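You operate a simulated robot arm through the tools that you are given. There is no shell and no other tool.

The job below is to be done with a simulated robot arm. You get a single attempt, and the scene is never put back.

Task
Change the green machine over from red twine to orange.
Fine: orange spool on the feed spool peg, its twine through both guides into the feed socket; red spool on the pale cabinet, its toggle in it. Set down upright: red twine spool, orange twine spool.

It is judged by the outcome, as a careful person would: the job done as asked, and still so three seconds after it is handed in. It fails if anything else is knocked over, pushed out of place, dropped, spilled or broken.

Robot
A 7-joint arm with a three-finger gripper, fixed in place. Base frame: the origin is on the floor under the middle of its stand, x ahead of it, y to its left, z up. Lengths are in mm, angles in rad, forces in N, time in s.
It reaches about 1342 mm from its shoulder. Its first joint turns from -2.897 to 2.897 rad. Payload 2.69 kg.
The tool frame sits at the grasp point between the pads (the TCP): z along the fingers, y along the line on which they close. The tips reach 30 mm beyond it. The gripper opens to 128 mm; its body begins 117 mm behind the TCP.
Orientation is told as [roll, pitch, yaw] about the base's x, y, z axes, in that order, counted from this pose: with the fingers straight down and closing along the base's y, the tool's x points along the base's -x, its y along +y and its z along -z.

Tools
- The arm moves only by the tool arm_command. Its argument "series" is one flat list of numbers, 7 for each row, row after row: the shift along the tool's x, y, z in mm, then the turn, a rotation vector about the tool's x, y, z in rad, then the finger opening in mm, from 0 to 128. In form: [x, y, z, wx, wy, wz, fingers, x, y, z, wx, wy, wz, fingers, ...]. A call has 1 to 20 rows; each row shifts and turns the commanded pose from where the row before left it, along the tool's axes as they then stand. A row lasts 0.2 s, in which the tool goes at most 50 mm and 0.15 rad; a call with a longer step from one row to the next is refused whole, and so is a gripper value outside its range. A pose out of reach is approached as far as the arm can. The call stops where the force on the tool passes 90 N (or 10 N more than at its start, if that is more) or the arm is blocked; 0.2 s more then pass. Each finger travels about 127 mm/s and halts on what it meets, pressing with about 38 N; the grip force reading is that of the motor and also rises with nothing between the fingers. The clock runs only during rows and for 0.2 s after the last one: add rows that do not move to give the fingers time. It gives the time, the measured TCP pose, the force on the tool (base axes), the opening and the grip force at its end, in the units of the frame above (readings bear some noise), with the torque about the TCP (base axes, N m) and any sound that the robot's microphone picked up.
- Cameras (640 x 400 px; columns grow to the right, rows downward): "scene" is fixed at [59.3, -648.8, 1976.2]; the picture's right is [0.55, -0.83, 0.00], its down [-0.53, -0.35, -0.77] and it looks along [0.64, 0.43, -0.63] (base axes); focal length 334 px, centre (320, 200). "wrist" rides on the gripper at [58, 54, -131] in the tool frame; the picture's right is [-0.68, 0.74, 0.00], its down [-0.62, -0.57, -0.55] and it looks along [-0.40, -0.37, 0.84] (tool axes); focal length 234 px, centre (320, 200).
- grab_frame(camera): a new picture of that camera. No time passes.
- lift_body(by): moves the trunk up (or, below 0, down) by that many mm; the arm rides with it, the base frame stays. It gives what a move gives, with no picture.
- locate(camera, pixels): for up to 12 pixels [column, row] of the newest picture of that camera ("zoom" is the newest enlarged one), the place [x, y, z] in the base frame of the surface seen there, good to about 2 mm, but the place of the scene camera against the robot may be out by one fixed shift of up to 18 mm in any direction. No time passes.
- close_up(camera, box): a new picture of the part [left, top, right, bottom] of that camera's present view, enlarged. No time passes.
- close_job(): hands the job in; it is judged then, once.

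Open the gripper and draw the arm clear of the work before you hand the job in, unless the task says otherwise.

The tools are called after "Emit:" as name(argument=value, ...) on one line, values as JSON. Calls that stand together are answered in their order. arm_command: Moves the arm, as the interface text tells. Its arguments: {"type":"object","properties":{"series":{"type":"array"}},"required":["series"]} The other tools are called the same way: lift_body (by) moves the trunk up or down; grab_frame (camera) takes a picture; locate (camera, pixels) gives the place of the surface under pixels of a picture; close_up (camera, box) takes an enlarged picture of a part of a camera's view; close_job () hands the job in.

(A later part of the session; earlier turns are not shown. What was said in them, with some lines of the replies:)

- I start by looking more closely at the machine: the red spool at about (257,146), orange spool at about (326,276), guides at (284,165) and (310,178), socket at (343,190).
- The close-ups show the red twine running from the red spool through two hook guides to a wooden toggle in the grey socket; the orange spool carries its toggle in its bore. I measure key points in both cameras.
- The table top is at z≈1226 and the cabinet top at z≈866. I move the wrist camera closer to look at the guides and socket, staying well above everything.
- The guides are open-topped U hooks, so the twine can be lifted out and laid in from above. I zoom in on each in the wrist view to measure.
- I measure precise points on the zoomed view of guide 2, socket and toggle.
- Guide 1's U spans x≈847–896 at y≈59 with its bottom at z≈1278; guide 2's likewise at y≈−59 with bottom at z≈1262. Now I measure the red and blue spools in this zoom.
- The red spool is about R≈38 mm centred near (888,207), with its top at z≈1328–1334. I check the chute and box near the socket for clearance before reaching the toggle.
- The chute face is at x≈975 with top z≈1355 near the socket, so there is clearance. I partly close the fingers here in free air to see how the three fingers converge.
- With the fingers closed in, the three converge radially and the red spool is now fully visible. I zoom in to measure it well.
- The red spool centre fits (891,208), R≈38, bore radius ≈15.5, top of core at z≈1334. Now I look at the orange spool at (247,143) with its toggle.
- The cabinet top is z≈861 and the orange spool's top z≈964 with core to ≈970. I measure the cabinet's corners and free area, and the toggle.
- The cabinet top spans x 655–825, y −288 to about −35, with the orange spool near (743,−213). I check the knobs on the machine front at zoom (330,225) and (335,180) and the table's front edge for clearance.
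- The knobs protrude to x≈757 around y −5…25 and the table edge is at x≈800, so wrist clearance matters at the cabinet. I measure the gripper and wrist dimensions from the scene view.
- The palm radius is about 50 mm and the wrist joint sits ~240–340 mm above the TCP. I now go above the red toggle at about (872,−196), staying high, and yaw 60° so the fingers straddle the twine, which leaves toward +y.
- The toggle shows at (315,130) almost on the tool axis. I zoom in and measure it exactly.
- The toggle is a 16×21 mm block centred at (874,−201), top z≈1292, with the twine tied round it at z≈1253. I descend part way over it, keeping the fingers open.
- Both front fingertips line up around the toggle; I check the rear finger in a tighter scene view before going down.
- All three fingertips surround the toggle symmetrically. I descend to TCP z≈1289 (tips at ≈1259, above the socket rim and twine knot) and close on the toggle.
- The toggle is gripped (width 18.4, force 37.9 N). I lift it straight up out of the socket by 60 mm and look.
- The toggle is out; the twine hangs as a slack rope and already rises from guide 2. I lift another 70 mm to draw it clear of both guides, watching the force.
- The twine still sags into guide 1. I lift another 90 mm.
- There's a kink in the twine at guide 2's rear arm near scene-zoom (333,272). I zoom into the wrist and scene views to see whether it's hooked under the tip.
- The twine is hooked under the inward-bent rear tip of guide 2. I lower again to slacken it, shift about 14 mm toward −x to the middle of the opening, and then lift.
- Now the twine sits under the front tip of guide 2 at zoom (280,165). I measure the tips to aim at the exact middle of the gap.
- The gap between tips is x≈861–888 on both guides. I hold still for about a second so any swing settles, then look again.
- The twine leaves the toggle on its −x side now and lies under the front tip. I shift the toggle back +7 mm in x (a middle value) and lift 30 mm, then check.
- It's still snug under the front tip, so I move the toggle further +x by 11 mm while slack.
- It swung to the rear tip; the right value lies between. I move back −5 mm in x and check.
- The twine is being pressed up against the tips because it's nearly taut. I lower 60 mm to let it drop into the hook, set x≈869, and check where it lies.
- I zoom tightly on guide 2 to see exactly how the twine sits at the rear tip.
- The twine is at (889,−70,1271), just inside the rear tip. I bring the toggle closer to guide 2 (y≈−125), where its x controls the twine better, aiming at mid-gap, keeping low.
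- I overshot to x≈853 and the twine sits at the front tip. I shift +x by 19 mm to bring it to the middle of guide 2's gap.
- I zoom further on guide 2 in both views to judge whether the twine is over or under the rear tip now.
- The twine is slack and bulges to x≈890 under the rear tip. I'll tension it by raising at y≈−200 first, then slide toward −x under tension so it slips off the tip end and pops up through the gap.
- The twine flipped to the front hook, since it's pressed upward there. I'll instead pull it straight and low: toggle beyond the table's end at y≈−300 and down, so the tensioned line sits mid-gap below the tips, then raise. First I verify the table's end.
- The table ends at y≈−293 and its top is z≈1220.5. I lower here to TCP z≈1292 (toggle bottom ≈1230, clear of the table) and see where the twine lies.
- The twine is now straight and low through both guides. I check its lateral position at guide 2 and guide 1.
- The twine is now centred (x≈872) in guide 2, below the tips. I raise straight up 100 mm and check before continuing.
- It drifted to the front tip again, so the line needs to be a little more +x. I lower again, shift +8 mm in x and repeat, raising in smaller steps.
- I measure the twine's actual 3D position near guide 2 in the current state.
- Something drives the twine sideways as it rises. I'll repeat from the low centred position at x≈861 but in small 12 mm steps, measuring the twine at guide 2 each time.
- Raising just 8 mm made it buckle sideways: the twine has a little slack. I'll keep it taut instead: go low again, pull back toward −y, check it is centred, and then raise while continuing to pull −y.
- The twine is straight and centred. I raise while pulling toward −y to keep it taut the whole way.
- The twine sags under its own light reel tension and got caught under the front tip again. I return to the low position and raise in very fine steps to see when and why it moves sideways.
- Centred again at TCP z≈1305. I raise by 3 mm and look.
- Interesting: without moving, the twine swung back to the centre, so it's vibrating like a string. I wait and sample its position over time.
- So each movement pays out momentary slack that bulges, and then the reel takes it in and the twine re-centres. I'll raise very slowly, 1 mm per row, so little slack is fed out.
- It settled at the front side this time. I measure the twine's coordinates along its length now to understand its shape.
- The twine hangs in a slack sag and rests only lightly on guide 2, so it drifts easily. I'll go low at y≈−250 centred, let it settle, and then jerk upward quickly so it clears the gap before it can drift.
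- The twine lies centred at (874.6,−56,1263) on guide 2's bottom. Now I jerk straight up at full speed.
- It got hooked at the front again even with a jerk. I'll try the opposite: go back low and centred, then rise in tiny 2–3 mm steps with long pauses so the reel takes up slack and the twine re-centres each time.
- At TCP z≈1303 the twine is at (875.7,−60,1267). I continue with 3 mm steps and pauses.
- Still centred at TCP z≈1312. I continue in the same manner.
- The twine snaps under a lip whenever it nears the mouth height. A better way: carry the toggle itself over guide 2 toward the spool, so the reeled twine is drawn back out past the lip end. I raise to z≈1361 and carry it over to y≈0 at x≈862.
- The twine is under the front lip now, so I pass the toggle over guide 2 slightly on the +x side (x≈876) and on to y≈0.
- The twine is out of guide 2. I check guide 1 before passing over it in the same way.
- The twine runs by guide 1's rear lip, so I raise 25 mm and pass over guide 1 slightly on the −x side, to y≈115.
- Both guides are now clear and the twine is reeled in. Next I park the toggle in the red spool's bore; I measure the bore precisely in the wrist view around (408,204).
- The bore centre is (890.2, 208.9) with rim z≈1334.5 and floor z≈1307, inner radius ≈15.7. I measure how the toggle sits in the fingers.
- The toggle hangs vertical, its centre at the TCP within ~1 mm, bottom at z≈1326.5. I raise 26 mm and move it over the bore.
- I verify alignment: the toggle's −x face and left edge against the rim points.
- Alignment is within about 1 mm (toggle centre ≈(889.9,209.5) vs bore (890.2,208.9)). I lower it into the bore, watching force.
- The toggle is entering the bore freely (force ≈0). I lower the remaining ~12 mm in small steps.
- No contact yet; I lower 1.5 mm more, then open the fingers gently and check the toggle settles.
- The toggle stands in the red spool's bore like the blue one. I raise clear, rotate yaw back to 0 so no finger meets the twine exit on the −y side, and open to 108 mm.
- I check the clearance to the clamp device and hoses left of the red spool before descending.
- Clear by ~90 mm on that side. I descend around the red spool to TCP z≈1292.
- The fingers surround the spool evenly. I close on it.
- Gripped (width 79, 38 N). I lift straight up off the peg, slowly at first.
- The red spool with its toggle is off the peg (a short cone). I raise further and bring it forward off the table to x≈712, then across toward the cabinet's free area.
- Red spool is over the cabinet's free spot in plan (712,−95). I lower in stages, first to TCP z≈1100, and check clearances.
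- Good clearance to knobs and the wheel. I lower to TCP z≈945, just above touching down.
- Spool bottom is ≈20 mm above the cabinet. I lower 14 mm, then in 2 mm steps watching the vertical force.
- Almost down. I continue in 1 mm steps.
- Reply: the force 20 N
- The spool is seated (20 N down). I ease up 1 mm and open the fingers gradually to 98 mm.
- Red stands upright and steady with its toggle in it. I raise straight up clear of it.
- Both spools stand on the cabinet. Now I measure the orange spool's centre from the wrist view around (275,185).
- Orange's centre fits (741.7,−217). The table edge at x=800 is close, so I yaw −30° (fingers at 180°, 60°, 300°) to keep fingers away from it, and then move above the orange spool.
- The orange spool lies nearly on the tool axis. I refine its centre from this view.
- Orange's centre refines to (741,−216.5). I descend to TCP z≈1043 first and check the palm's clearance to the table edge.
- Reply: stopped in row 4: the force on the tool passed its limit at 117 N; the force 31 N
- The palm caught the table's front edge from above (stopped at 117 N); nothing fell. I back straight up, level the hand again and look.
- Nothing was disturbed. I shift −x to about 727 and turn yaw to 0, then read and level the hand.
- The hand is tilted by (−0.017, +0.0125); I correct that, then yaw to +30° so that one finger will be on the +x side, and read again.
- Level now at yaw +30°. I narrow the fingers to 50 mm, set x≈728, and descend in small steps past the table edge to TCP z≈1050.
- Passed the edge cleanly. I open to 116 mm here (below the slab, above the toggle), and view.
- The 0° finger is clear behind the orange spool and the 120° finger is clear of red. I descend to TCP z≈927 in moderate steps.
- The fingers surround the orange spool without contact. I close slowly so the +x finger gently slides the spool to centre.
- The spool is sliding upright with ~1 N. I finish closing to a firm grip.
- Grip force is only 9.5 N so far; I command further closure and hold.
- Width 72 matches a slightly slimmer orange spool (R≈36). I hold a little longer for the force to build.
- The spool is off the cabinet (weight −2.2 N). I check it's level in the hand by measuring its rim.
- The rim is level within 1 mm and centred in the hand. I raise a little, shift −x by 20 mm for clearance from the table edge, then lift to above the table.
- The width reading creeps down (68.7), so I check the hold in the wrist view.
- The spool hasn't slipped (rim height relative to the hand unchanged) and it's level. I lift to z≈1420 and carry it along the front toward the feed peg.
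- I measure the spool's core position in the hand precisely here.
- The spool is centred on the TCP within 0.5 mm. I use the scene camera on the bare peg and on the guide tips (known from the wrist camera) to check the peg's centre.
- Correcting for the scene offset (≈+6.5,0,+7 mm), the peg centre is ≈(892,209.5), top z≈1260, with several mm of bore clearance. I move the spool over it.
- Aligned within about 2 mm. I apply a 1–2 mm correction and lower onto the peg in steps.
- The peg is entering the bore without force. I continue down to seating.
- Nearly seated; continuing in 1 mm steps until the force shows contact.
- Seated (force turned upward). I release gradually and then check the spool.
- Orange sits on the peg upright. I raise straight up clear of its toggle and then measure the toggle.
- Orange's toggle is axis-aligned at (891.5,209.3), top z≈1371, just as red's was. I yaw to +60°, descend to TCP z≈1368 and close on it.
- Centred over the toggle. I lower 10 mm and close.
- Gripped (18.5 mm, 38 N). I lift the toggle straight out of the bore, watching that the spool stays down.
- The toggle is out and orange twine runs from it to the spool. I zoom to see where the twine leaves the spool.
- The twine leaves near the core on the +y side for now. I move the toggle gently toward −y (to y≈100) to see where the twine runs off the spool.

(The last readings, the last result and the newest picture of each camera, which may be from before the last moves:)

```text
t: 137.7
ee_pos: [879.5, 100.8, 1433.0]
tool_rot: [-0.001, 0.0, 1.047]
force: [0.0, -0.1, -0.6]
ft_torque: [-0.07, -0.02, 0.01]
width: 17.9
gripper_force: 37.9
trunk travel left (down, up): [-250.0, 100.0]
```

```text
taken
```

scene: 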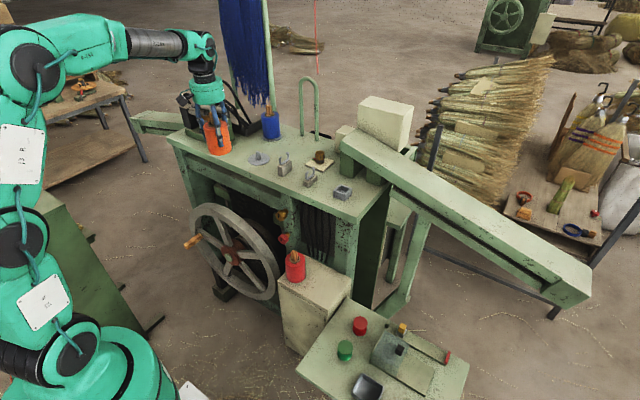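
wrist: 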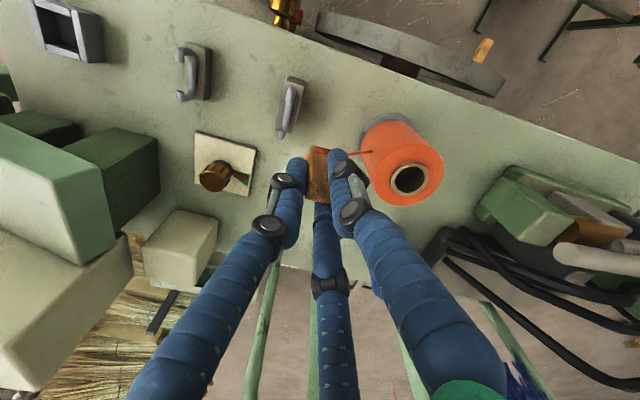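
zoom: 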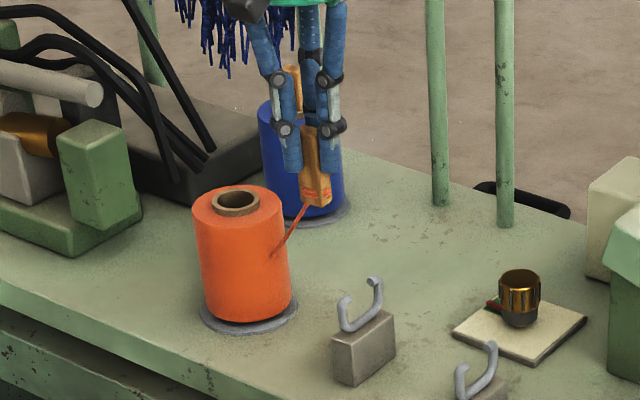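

The twine runs off the spool's −y side as red's did. I pass the toggle over guide 1 at x≈875 and stop just beyond it at y≈15.

Emit:
arm_command(series=[19.2, -9.8, 12, 0, 0, 0, 5, 19.2, -9.8, 12, 0, 0, 0, 5, 19.2, -9.8, 12, 0, 0, 0, 5, 19.2, -9.8, 12, 0, 0, 0, 5, 0, 0, 0, 0, 0, 0, 5, 0, 0, 0, 0, 0, 0, 5])

Emit:
close_up(camera="scene", box=[240, 110, 330, 180])

Emit:
grab_frame(camera="wrist")

Emit:
close_up(camera="wrist", box=[300, 90, 480, 230])

```text
t: 139.1
ee_pos: [873.7, 14.1, 1382.5]
tool_rot: [0.0, 0.0, 1.047]
force: [0.5, -0.7, -0.6]
ft_torque: [-0.04, -0.03, -0.05]
width: 18.1
gripper_force: 38.1
trunk travel left (down, up): [-250.0, 100.0]
```

```text
5.71 times, centred on (285, 145) of scene
```

zoom: 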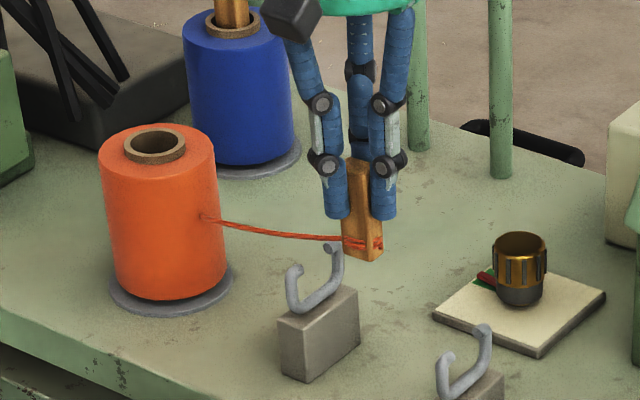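

```text
taken
```

wrist: 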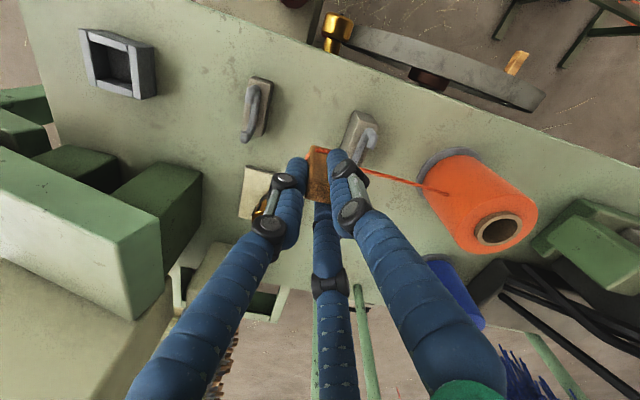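

```text
2.86 times, centred on (390, 160) of wrist
```

zoom: 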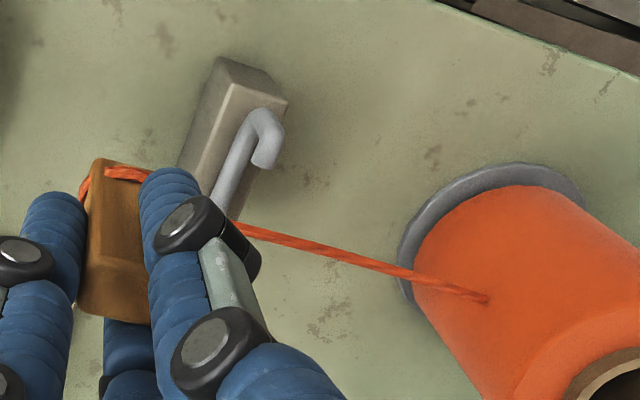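

The twine is above guide 1, in line with its mouth (x≈877). I lower the toggle straight down so the twine drops into guide 1.

Emit:
arm_command(series=[0, 0, 12, 0, 0, 0, 5, 0, 0, 12, 0, 0, 0, 5, 0, 0, 12, 0, 0, 0, 5, 0, 0, 12, 0, 0, 0, 5, 0, 0, 12, 0, 0, 0, 5, 0, 0, 5, 0, 0, 0, 5, 0, 0, 0, 0, 0, 0, 5, 0, 0, 0, 0, 0, 0, 5])

Emit:
close_up(camera="scene", box=[250, 120, 330, 180])

Emit:
grab_frame(camera="wrist")

Emit:
close_up(camera="wrist", box=[320, 110, 480, 230])

```text
t: 140.9
ee_pos: [874.0, 13.3, 1319.8]
tool_rot: [-0.001, 0.0, 1.048]
force: [0.4, 0.5, -1.1]
ft_torque: [-0.02, -0.01, 0.02]
width: 18.4
gripper_force: 37.9
trunk travel left (down, up): [-250.0, 100.0]
```

```text
6.67 times, centred on (290, 150) of scene
```

zoom: 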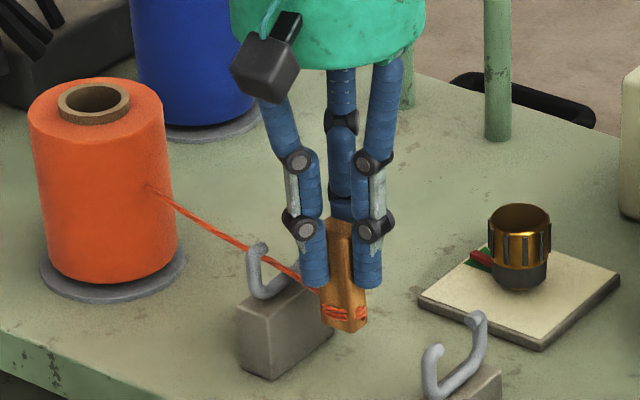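

```text
taken
```

wrist: 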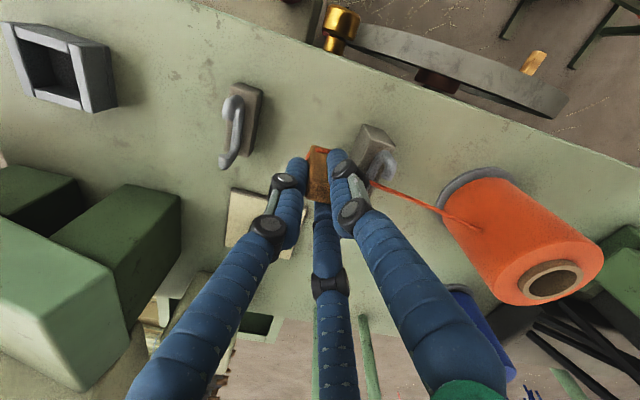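

```text
3.33 times, centred on (400, 170) of wrist
```

zoom: 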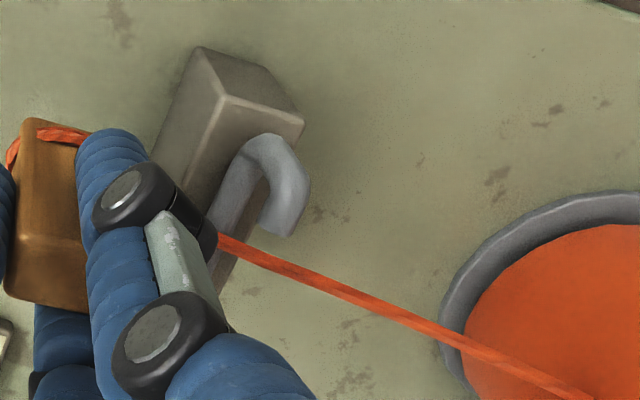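

Emit:
close_up(camera="scene", box=[270, 145, 305, 175])

Emit:
locate(camera="zoom", pixels=[[60, 55], [130, 105], [160, 125], [200, 150], [250, 185], [300, 225], [115, 120], [100, 135]])

Emit:
close_up(camera="wrist", box=[360, 140, 430, 220])

Emit:
locate(camera="zoom", pixels=[[120, 210], [160, 225], [200, 245], [240, 258], [300, 280], [400, 320], [200, 180], [230, 150]])

```text
13.33 times, centred on (288, 160) of scene
```

zoom: 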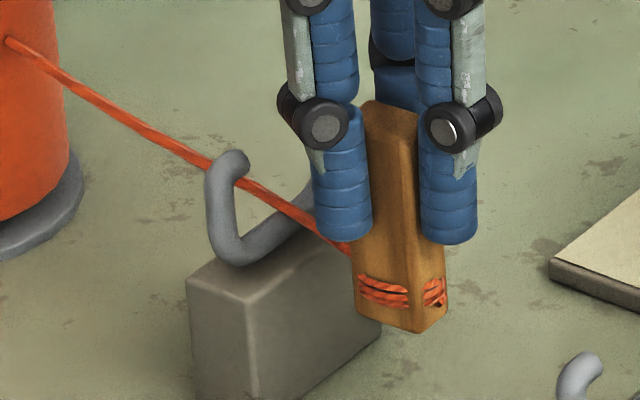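

```text
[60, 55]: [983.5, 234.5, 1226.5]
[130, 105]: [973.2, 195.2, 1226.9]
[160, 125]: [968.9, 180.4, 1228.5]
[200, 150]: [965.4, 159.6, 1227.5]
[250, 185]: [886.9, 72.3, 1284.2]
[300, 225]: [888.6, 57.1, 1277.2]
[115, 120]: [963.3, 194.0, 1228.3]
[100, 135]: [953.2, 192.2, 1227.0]
```

```text
5.00 times, centred on (395, 180) of wrist
```

zoom: 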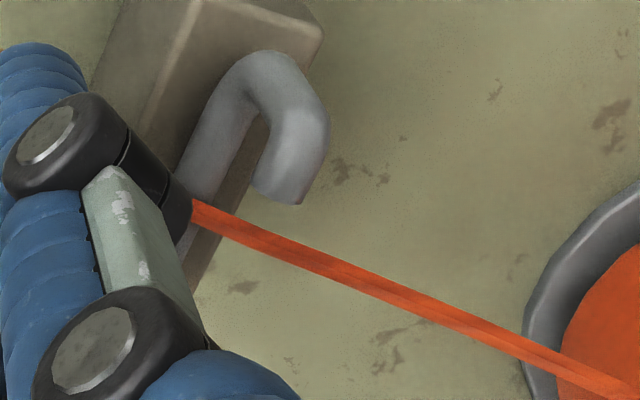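

```text
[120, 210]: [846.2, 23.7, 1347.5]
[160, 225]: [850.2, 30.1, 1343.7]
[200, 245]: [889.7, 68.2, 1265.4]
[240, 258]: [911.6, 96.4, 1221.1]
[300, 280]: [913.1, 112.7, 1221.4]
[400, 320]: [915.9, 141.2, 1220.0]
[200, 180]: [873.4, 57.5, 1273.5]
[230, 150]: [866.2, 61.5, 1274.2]
```

The twine sits inside guide 1 (≈z 1277 at y≈70). I now raise just enough (TCP z≈1352) to carry the toggle over guide 2's lips at x≈875 and stop at y≈−105.

Emit:
arm_command(series=[0, 0, -16, 0, 0, 0, 5, 0, 0, -16, 0, 0, 0, 5, 25.4, -15, 0, 0, 0, 0, 5, 25.4, -15, 0, 0, 0, 0, 5, 25.4, -15, 0, 0, 0, 0, 5, 25.4, -15, 0, 0, 0, 0, 5, 0, 0, 0, 0, 0, 0, 5, 0, 0, 0, 0, 0, 0, 5])

Emit:
close_up(camera="scene", box=[255, 120, 345, 190])

Emit:
grab_frame(camera="wrist")

Emit:
close_up(camera="wrist", box=[320, 110, 520, 240])

```text
t: 142.7
ee_pos: [873.3, -103.0, 1351.2]
tool_rot: [-0.003, 0.001, 1.046]
force: [-0.4, 0.3, 0.4]
ft_torque: [0.0, 0.01, 0.02]
width: 18.0
gripper_force: 38.3
trunk travel left (down, up): [-250.0, 100.0]
```

```text
5.71 times, centred on (300, 155) of scene
```

zoom: 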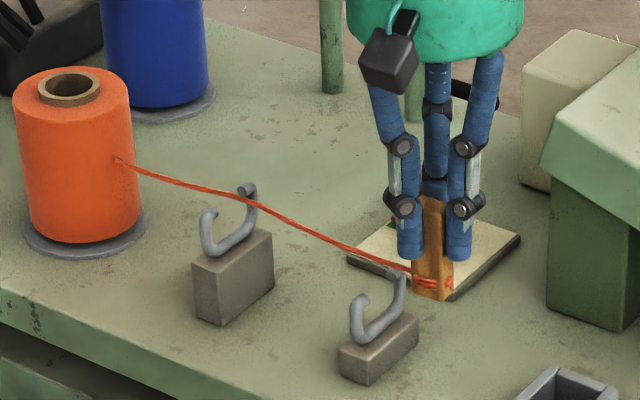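

```text
taken
```

wrist: 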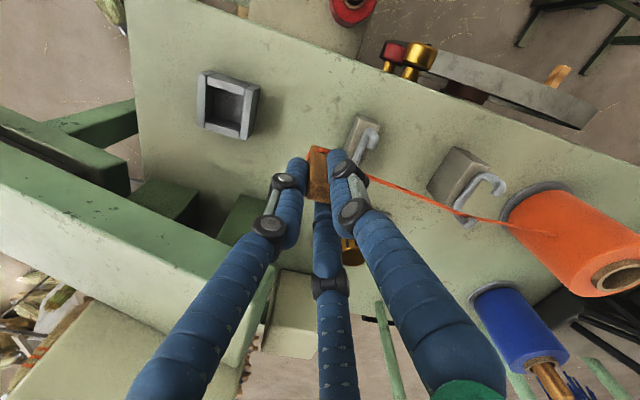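

```text
3.08 times, centred on (420, 175) of wrist
```

zoom: 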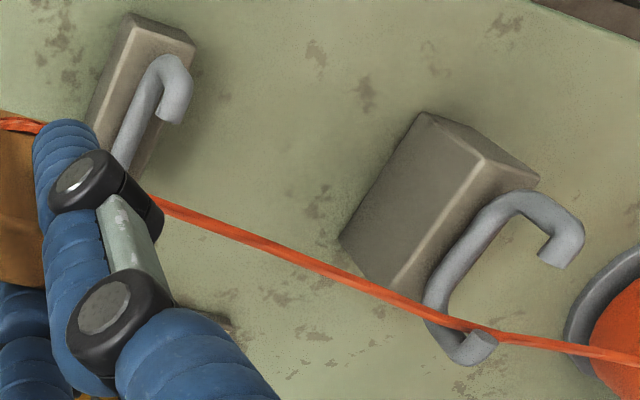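

I zoom into guide 1 to confirm the twine is under its rear lip.

Emit:
close_up(camera="wrist", box=[445, 195, 505, 245])

Emit:
locate(camera="zoom", pixels=[[100, 130], [200, 170], [260, 190], [300, 200], [340, 208], [420, 222], [520, 240], [270, 215], [250, 235]])

Emit:
close_up(camera="scene", box=[280, 140, 310, 165])

```text
8.00 times, centred on (475, 220) of wrist
```

zoom: 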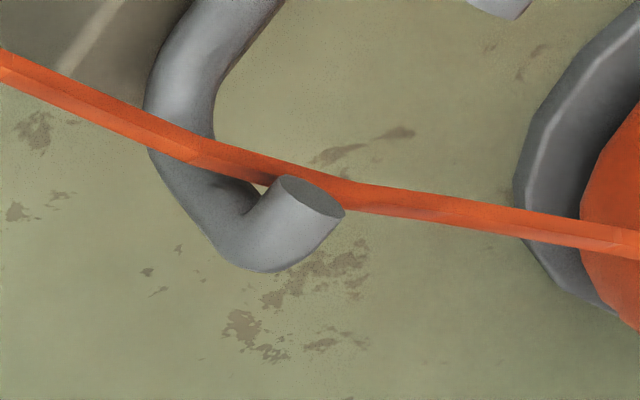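

```text
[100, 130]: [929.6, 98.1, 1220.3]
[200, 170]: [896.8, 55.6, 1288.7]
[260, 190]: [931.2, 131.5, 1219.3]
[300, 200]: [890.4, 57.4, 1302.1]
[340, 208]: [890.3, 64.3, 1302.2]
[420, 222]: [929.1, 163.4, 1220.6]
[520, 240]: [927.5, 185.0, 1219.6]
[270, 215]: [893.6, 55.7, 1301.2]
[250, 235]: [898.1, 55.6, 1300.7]
```

```text
16.00 times, centred on (295, 152) of scene
```

zoom: 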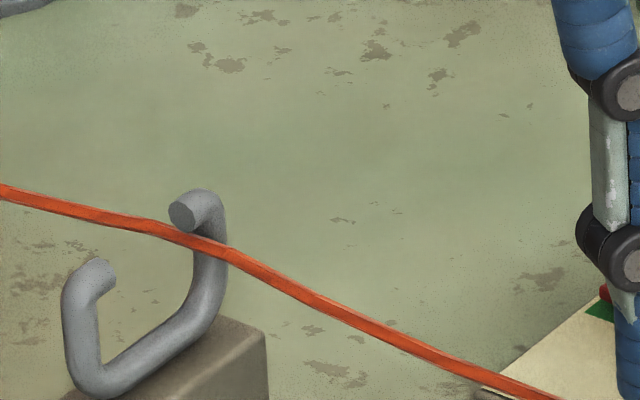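

The twine is held under guide 1's rear lip, i.e. inside the guide. Now I lower the toggle at y≈−103 so the twine drops into guide 2's mouth.

Emit:
arm_command(series=[0, 0, 10, 0, 0, 0, 5, 0, 0, 10, 0, 0, 0, 5, 0, 0, 10, 0, 0, 0, 5, 0, 0, 10, 0, 0, 0, 5, 0, 0, 8, 0, 0, 0, 5, 0, 0, 0, 0, 0, 0, 5, 0, 0, 0, 0, 0, 0, 5])

Emit:
grab_frame(camera="wrist")

Emit:
close_up(camera="wrist", box=[320, 110, 520, 240])

Emit:
close_up(camera="scene", box=[275, 140, 345, 195])

```text
t: 144.3
ee_pos: [875.0, -103.0, 1304.4]
tool_rot: [0.0, 0.0, 1.048]
force: [-0.1, -0.1, -0.2]
ft_torque: [-0.01, 0.01, 0.01]
width: 17.7
gripper_force: 38.4
trunk travel left (down, up): [-250.0, 100.0]
```

```text
taken
```

wrist: 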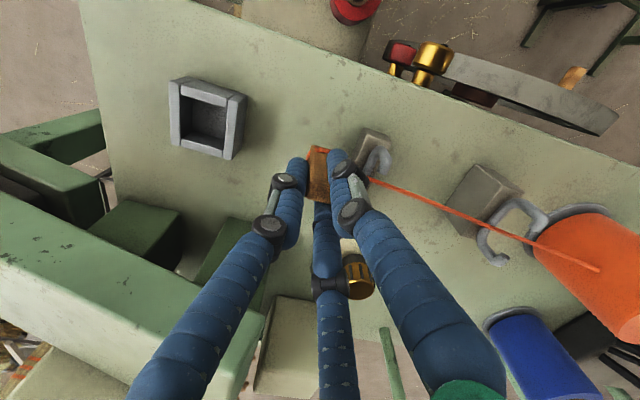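

```text
3.08 times, centred on (420, 175) of wrist
```

zoom: 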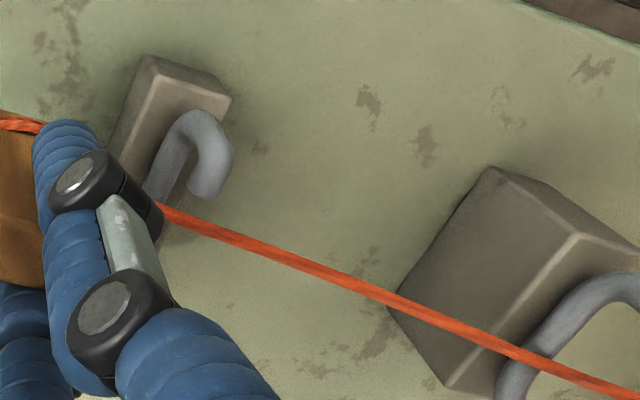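

```text
7.27 times, centred on (310, 168) of scene
```

zoom: 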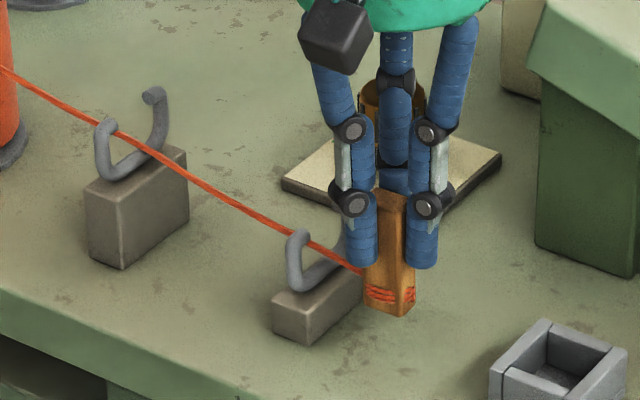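

The twine now runs straight through guide 1 and appears inside guide 2. I verify its height at guide 2.

Emit:
locate(camera="wrist", pixels=[[374, 180], [380, 182], [390, 186], [400, 190], [420, 198], [440, 206], [460, 213], [480, 221], [500, 229], [520, 237]])

Emit:
close_up(camera="scene", box=[295, 155, 330, 185])

```text
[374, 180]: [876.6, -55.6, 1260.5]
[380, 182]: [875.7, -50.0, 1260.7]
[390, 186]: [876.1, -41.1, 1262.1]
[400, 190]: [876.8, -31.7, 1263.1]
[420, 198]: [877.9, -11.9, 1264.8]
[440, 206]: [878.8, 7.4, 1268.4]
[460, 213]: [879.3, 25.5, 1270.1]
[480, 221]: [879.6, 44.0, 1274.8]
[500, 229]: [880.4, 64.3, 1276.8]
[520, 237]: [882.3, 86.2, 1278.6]
```

```text
13.33 times, centred on (312, 170) of scene
```

zoom: 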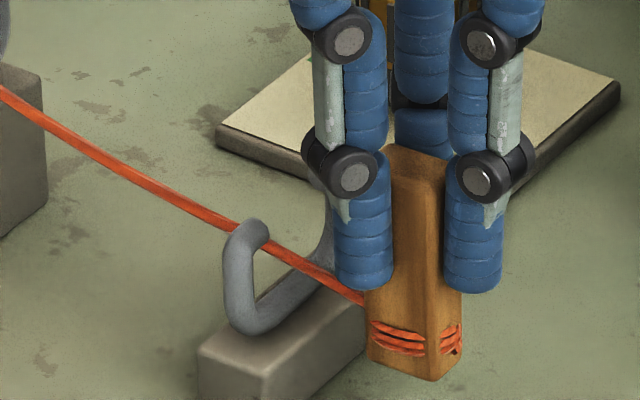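

The twine is at the bottom of both guides (z≈1260 at guide 2, 1277 at guide 1). I raise 16 mm to clear the socket walls and move the toggle over the socket at (874,−199.5).

Emit:
arm_command(series=[0, 0, -16, 0, 0, 0, 5, 27.9, -16.1, 0, 0, 0, 0, 5, 27.9, -16.1, 0, 0, 0, 0, 5, 27.9, -16.1, 0, 0, 0, 0, 5, 0, 0, 0, 0, 0, 0, 5, 0, 0, 0, 0, 0, 0, 5])

Emit:
grab_frame(camera="wrist")

Emit:
close_up(camera="wrist", box=[270, 110, 370, 210])

Emit:
close_up(camera="scene", box=[275, 140, 365, 210])

Emit:
arm_command(series=[0, 0, 0, 0, 0, 0, 5])

```text
t: 145.7
ee_pos: [874.4, -201.5, 1321.5]
tool_rot: [-0.002, -0.001, 1.047]
force: [-0.1, -0.2, -1.3]
ft_torque: [-0.01, -0.03, 0.01]
width: 17.6
gripper_force: 37.8
trunk travel left (down, up): [-250.0, 100.0]
```

```text
taken
```

wrist: 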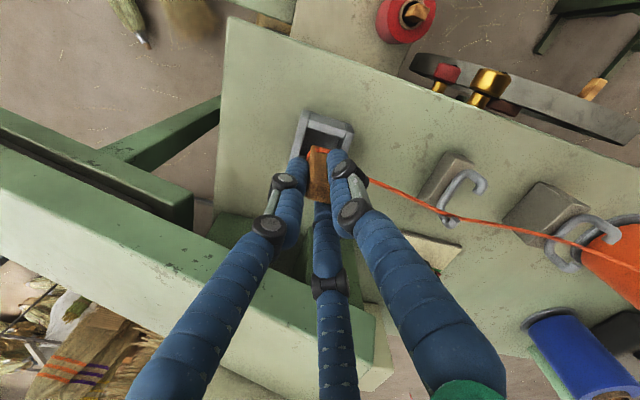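

```text
4.00 times, centred on (320, 160) of wrist
```

zoom: 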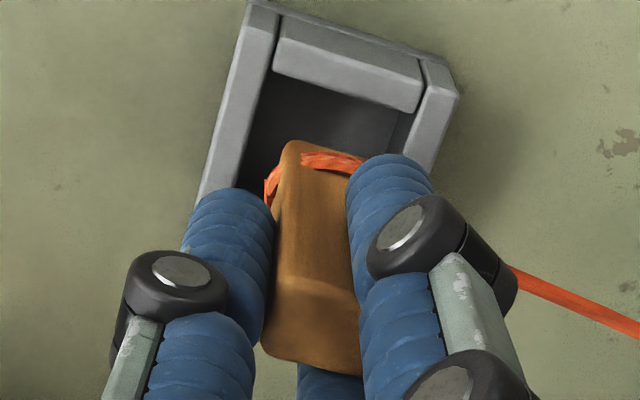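

```text
5.71 times, centred on (320, 175) of scene
```

zoom: 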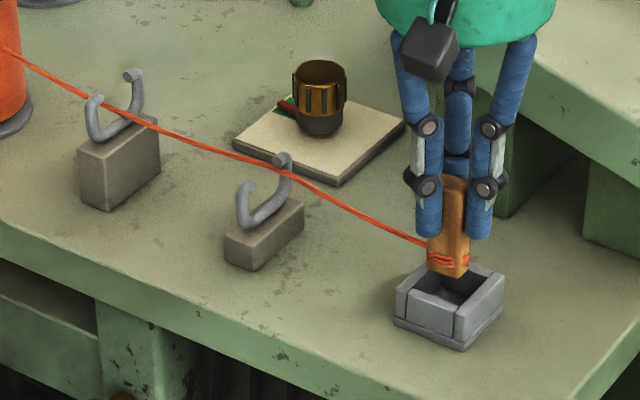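

```text
t: 146.1
ee_pos: [874.2, -200.3, 1321.8]
tool_rot: [-0.002, 0.0, 1.046]
force: [0.0, 0.2, 0.6]
ft_torque: [0.01, -0.01, -0.02]
width: 17.8
gripper_force: 38.2
trunk travel left (down, up): [-250.0, 100.0]
```

Emit:
locate(camera="wrist", pixels=[[326, 137], [299, 145], [348, 148], [318, 158], [312, 165], [330, 160], [309, 158], [317, 196]])

```text
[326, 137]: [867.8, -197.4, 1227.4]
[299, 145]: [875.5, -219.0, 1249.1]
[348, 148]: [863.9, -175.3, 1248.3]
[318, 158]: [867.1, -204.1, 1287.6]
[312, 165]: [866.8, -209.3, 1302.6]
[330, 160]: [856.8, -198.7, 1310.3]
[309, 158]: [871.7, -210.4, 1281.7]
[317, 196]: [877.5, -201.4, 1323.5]
```

The toggle (875,−200) is inside the socket's opening in plan; I nudge +2 mm in y and lower it to the socket floor.

Emit:
arm_command(series=[-1.7, 1, 0, 0, 0, 0, 5, 0, 0, 8, 0, 0, 0, 5, 0, 0, 8, 0, 0, 0, 5, 0, 0, 7, 0, 0, 0, 5, 0, 0, 4, 0, 0, 0, 5, 0, 0, 0, 0, 0, 0, 5])

Emit:
close_up(camera="scene", box=[275, 140, 365, 210])

Emit:
arm_command(series=[0, 0, 2, 0, 0, 0, 5, 0, 0, 0, 0, 0, 0, 5])

```text
t: 147.5
ee_pos: [875.0, -198.5, 1293.8]
tool_rot: [0.0, -0.001, 1.048]
force: [-0.9, 0.9, 0.3]
ft_torque: [-0.03, 0.03, 0.04]
width: 17.7
gripper_force: 37.8
trunk travel left (down, up): [-250.0, 100.0]
```

```text
5.71 times, centred on (320, 175) of scene
```

zoom: 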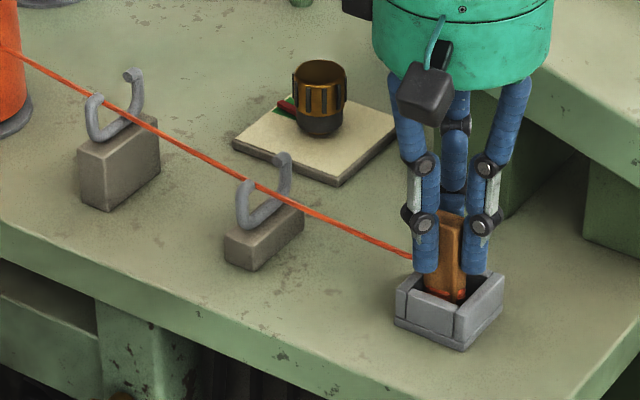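

```text
t: 148.1
ee_pos: [875.1, -199.4, 1290.2]
tool_rot: [0.0, -0.001, 1.048]
force: [-0.8, -0.4, -0.4]
ft_torque: [-0.01, 0.0, 0.0]
width: 17.8
gripper_force: 37.7
trunk travel left (down, up): [-250.0, 100.0]
```

The twine lies straight through both guides. I lower the last 1–2 mm until it touches, then open.

Emit:
arm_command(series=[0, 0, 1, 0, 0, 0, 5, 0, 0, 0, 0, 0, 0, 5])

Emit:
arm_command(series=[0, 0, 0.5, 0, 0, 0, 10, 0, 0, 0, 0, 0, 0, 22, 0, 0, 0, 0, 0, 0, 32, 0, 0, 0, 0, 0, 0, 44, 0, 0, 0, 0, 0, 0, 54, 0, 0, 0, 0, 0, 0, 60])

Emit:
close_up(camera="scene", box=[275, 140, 365, 210])

Emit:
close_up(camera="wrist", box=[240, 90, 400, 230])

```text
t: 148.7
ee_pos: [876.0, -198.2, 1290.9]
tool_rot: [-0.003, 0.0, 1.047]
force: [-0.2, 0.5, 0.2]
ft_torque: [0.0, 0.01, 0.01]
width: 17.8
gripper_force: 38.1
trunk travel left (down, up): [-250.0, 100.0]
```

```text
t: 150.1
ee_pos: [874.5, -199.2, 1290.1]
tool_rot: [-0.002, 0.0, 1.044]
force: [0.3, 0.6, -0.7]
ft_torque: [0.02, -0.03, 0.03]
width: 60.2
gripper_force: 0.1
trunk travel left (down, up): [-250.0, 100.0]
```

```text
5.71 times, centred on (320, 175) of scene
```

zoom: 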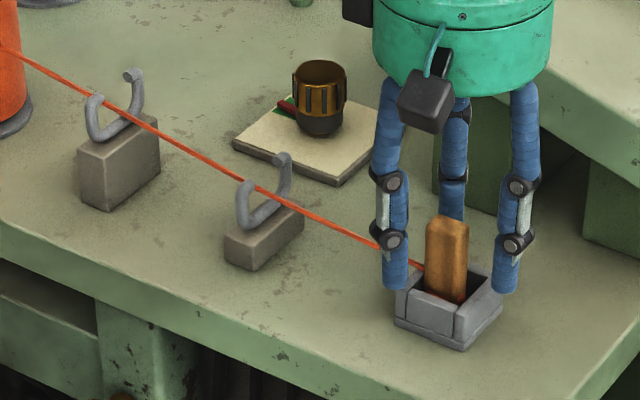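

```text
2.86 times, centred on (320, 160) of wrist
```

zoom: 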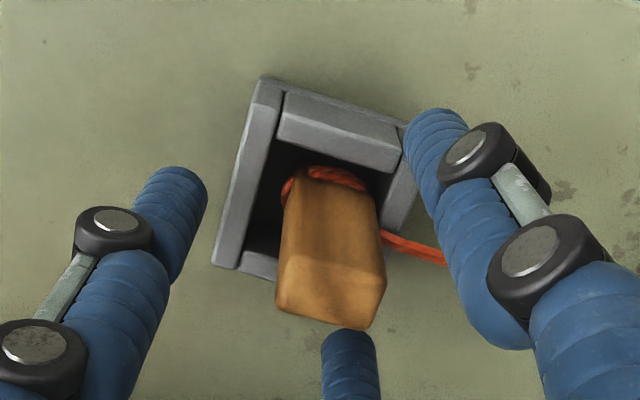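

The toggle stands in the socket, released. I raise straight up slowly and check that the twine stays in place.

Emit:
arm_command(series=[0, 0, -8, 0, 0, 0, 60, 0, 0, -12, 0, 0, 0, 60, 0, 0, -20, 0, 0, 0, 60, 0, 0, -30, 0, 0, 0, 60, 0, 0, -40, 0, 0, 0, 60, 0, 0, -40, 0, 0, 0, 60, 0, 0, 0, 0, 0, 0, 60])

Emit:
grab_frame(camera="scene")

Emit:
close_up(camera="scene", box=[240, 120, 370, 210])

Emit:
grab_frame(camera="wrist")

```text
t: 151.7
ee_pos: [872.5, -198.1, 1438.7]
tool_rot: [0.0, -0.001, 1.047]
force: [0.3, 0.2, 0.1]
ft_torque: [-0.01, -0.01, 0.03]
width: 59.9
gripper_force: 0.1
trunk travel left (down, up): [-250.0, 100.0]
```

```text
taken
```

scene: 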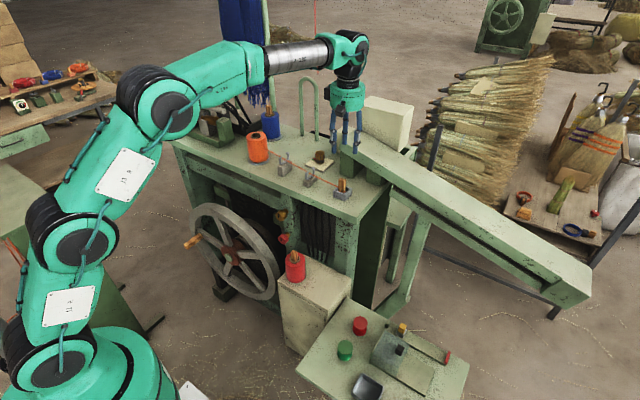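

```text
4.44 times, centred on (305, 165) of scene
```

zoom: 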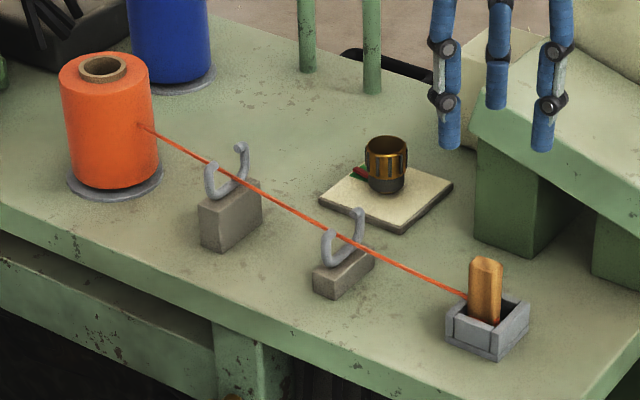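

```text
taken
```

wrist: 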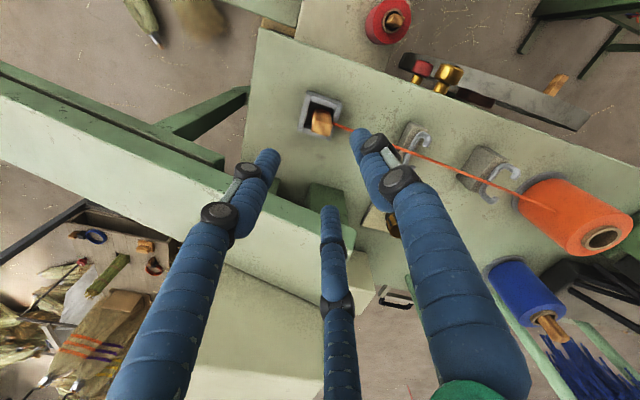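

The orange twine now runs spool → guide 1 → guide 2 → socket just as red's did. I verify heights at both guides and the red spool's stand.

Emit:
close_up(camera="wrist", box=[380, 110, 530, 220])

Emit:
locate(camera="wrist", pixels=[[340, 127], [345, 129], [400, 149], [415, 154], [425, 158], [450, 166], [470, 173], [483, 178], [500, 185], [322, 122], [388, 20], [397, 18]])

Emit:
close_up(camera="scene", box=[250, 220, 370, 320])

```text
3.64 times, centred on (455, 165) of wrist
```

zoom: 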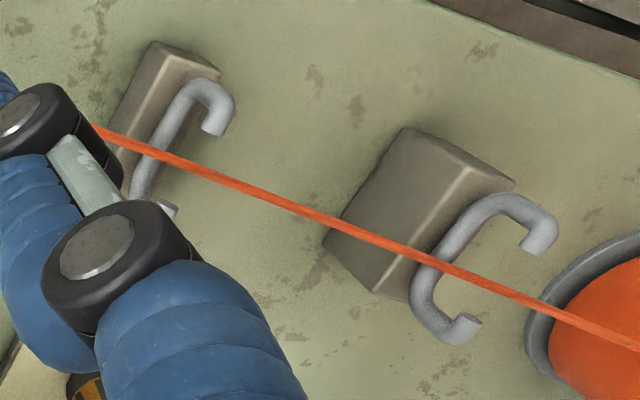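

```text
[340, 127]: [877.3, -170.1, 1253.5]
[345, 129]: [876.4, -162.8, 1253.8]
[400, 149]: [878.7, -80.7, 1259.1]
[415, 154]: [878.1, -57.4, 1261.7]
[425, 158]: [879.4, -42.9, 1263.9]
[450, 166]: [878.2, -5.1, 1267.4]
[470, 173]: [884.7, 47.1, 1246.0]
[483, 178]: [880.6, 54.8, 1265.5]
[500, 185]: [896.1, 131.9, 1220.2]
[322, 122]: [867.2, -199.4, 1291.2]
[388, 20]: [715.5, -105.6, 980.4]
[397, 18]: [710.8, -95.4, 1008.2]
```

```text
4.00 times, centred on (310, 270) of scene
```

zoom: 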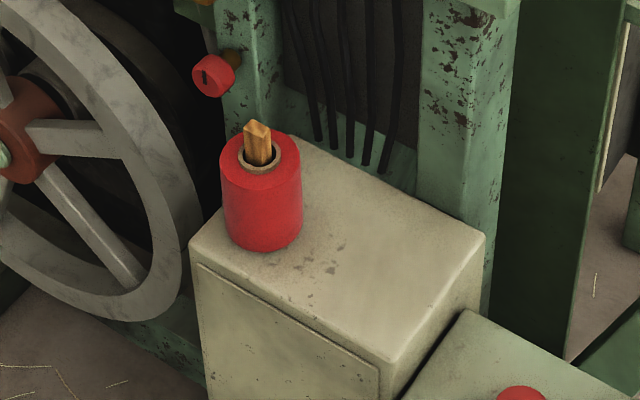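

All as required: twine at z≈1262 in guide 2 and in guide 1, toggle in the socket, red upright on the cabinet with its toggle. I raise the arm and draw it back clear, with the gripper open.

Emit:
arm_command(series=[0, 0, -40, 0, 0, 0, 60, 0, 0, -40, 0, 0, 0, 60, 0, 0, -40, 0, 0, 0, 60, 0, 0, -40, 0, 0, 0, 60, -3, 40.2, 0, 0, 0, 0, 80, -3, 40.2, 0, 0, 0, 0, 100, -3, 40.2, 0, 0, 0, 0, 120, -3, 40.2, 0, 0, 0, 0, 128, -3, 40.2, 0, 0, 0, 0, 128, -3, 40.2, 0, 0, 0, 0, 128, 0, 0, 0, 0, 0, 0.1496, 128, 0, 0, 0, 0, 0, 0.1496, 128, 0, 0, 0, 0, 0, 0.1496, 128, 0, 0, 0, 0, 0, 0.1496, 128, 0, 0, 0, 0, 0, 0.1496, 128, 0, 0, 0, 0, 0, 0.1496, 128, 0, 0, 0, 0, 0, 0.1496, 128, 0, 0, 0, 0, 0, 0, 128])

Emit:
grab_frame(camera="scene")

Emit:
close_up(camera="scene", box=[230, 110, 370, 210])

Emit:
close_up(camera="scene", box=[270, 140, 350, 200])

```text
t: 155.5
ee_pos: [675.2, -63.2, 1598.8]
tool_rot: [0.001, -0.003, -0.002]
force: [1.0, -0.1, 0.6]
ft_torque: [-0.05, -0.04, -0.03]
width: 127.8
gripper_force: 0.1
trunk travel left (down, up): [-250.0, 100.0]
```

```text
taken
```

scene: 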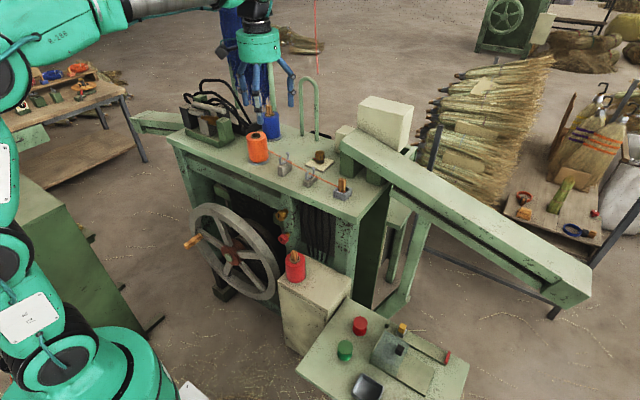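

```text
4.00 times, centred on (300, 160) of scene
```

zoom: 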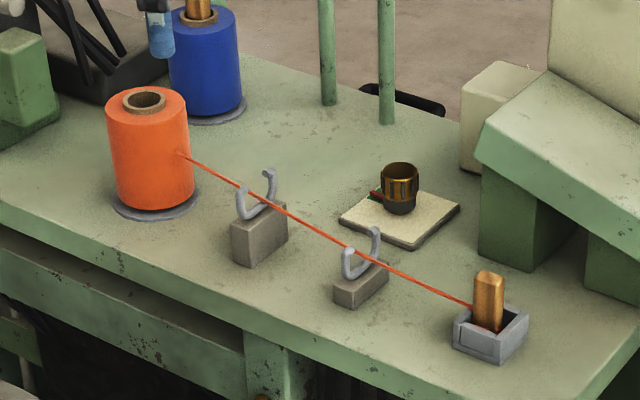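

```text
6.67 times, centred on (310, 170) of scene
```

zoom: 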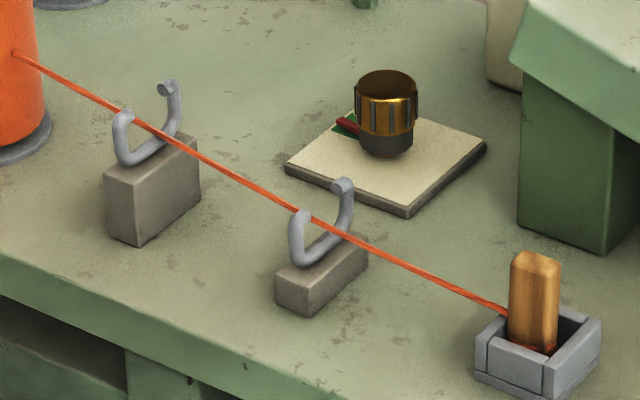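

Orange is on the feed peg, its twine runs through both guides into the socket, and red stands on the pale cabinet with its toggle in it. Nothing else has moved and the arm is clear with the gripper open, so I hand the job in.

Emit:
close_job()

```text
The job is handed in.
```

The machine is changed over from red twine to orange, and the job has been handed in; no verdict came back.

- **Orange:** The spool stands upright on the feed spool peg. Its twine runs through both guides, and its toggle is in the feed socket.
- **Red:** The spool stands upright on the pale cabinet with its toggle in its bore.

**Contact with the machine:** While I was coming down for the orange spool, the gripper pressed on the front edge of the table. The arm stopped at 117 N. The pictures afterwards showed nothing moved or damaged. I came back in from further out and had no more contact.

I finished with the gripper open and the arm drawn clear.
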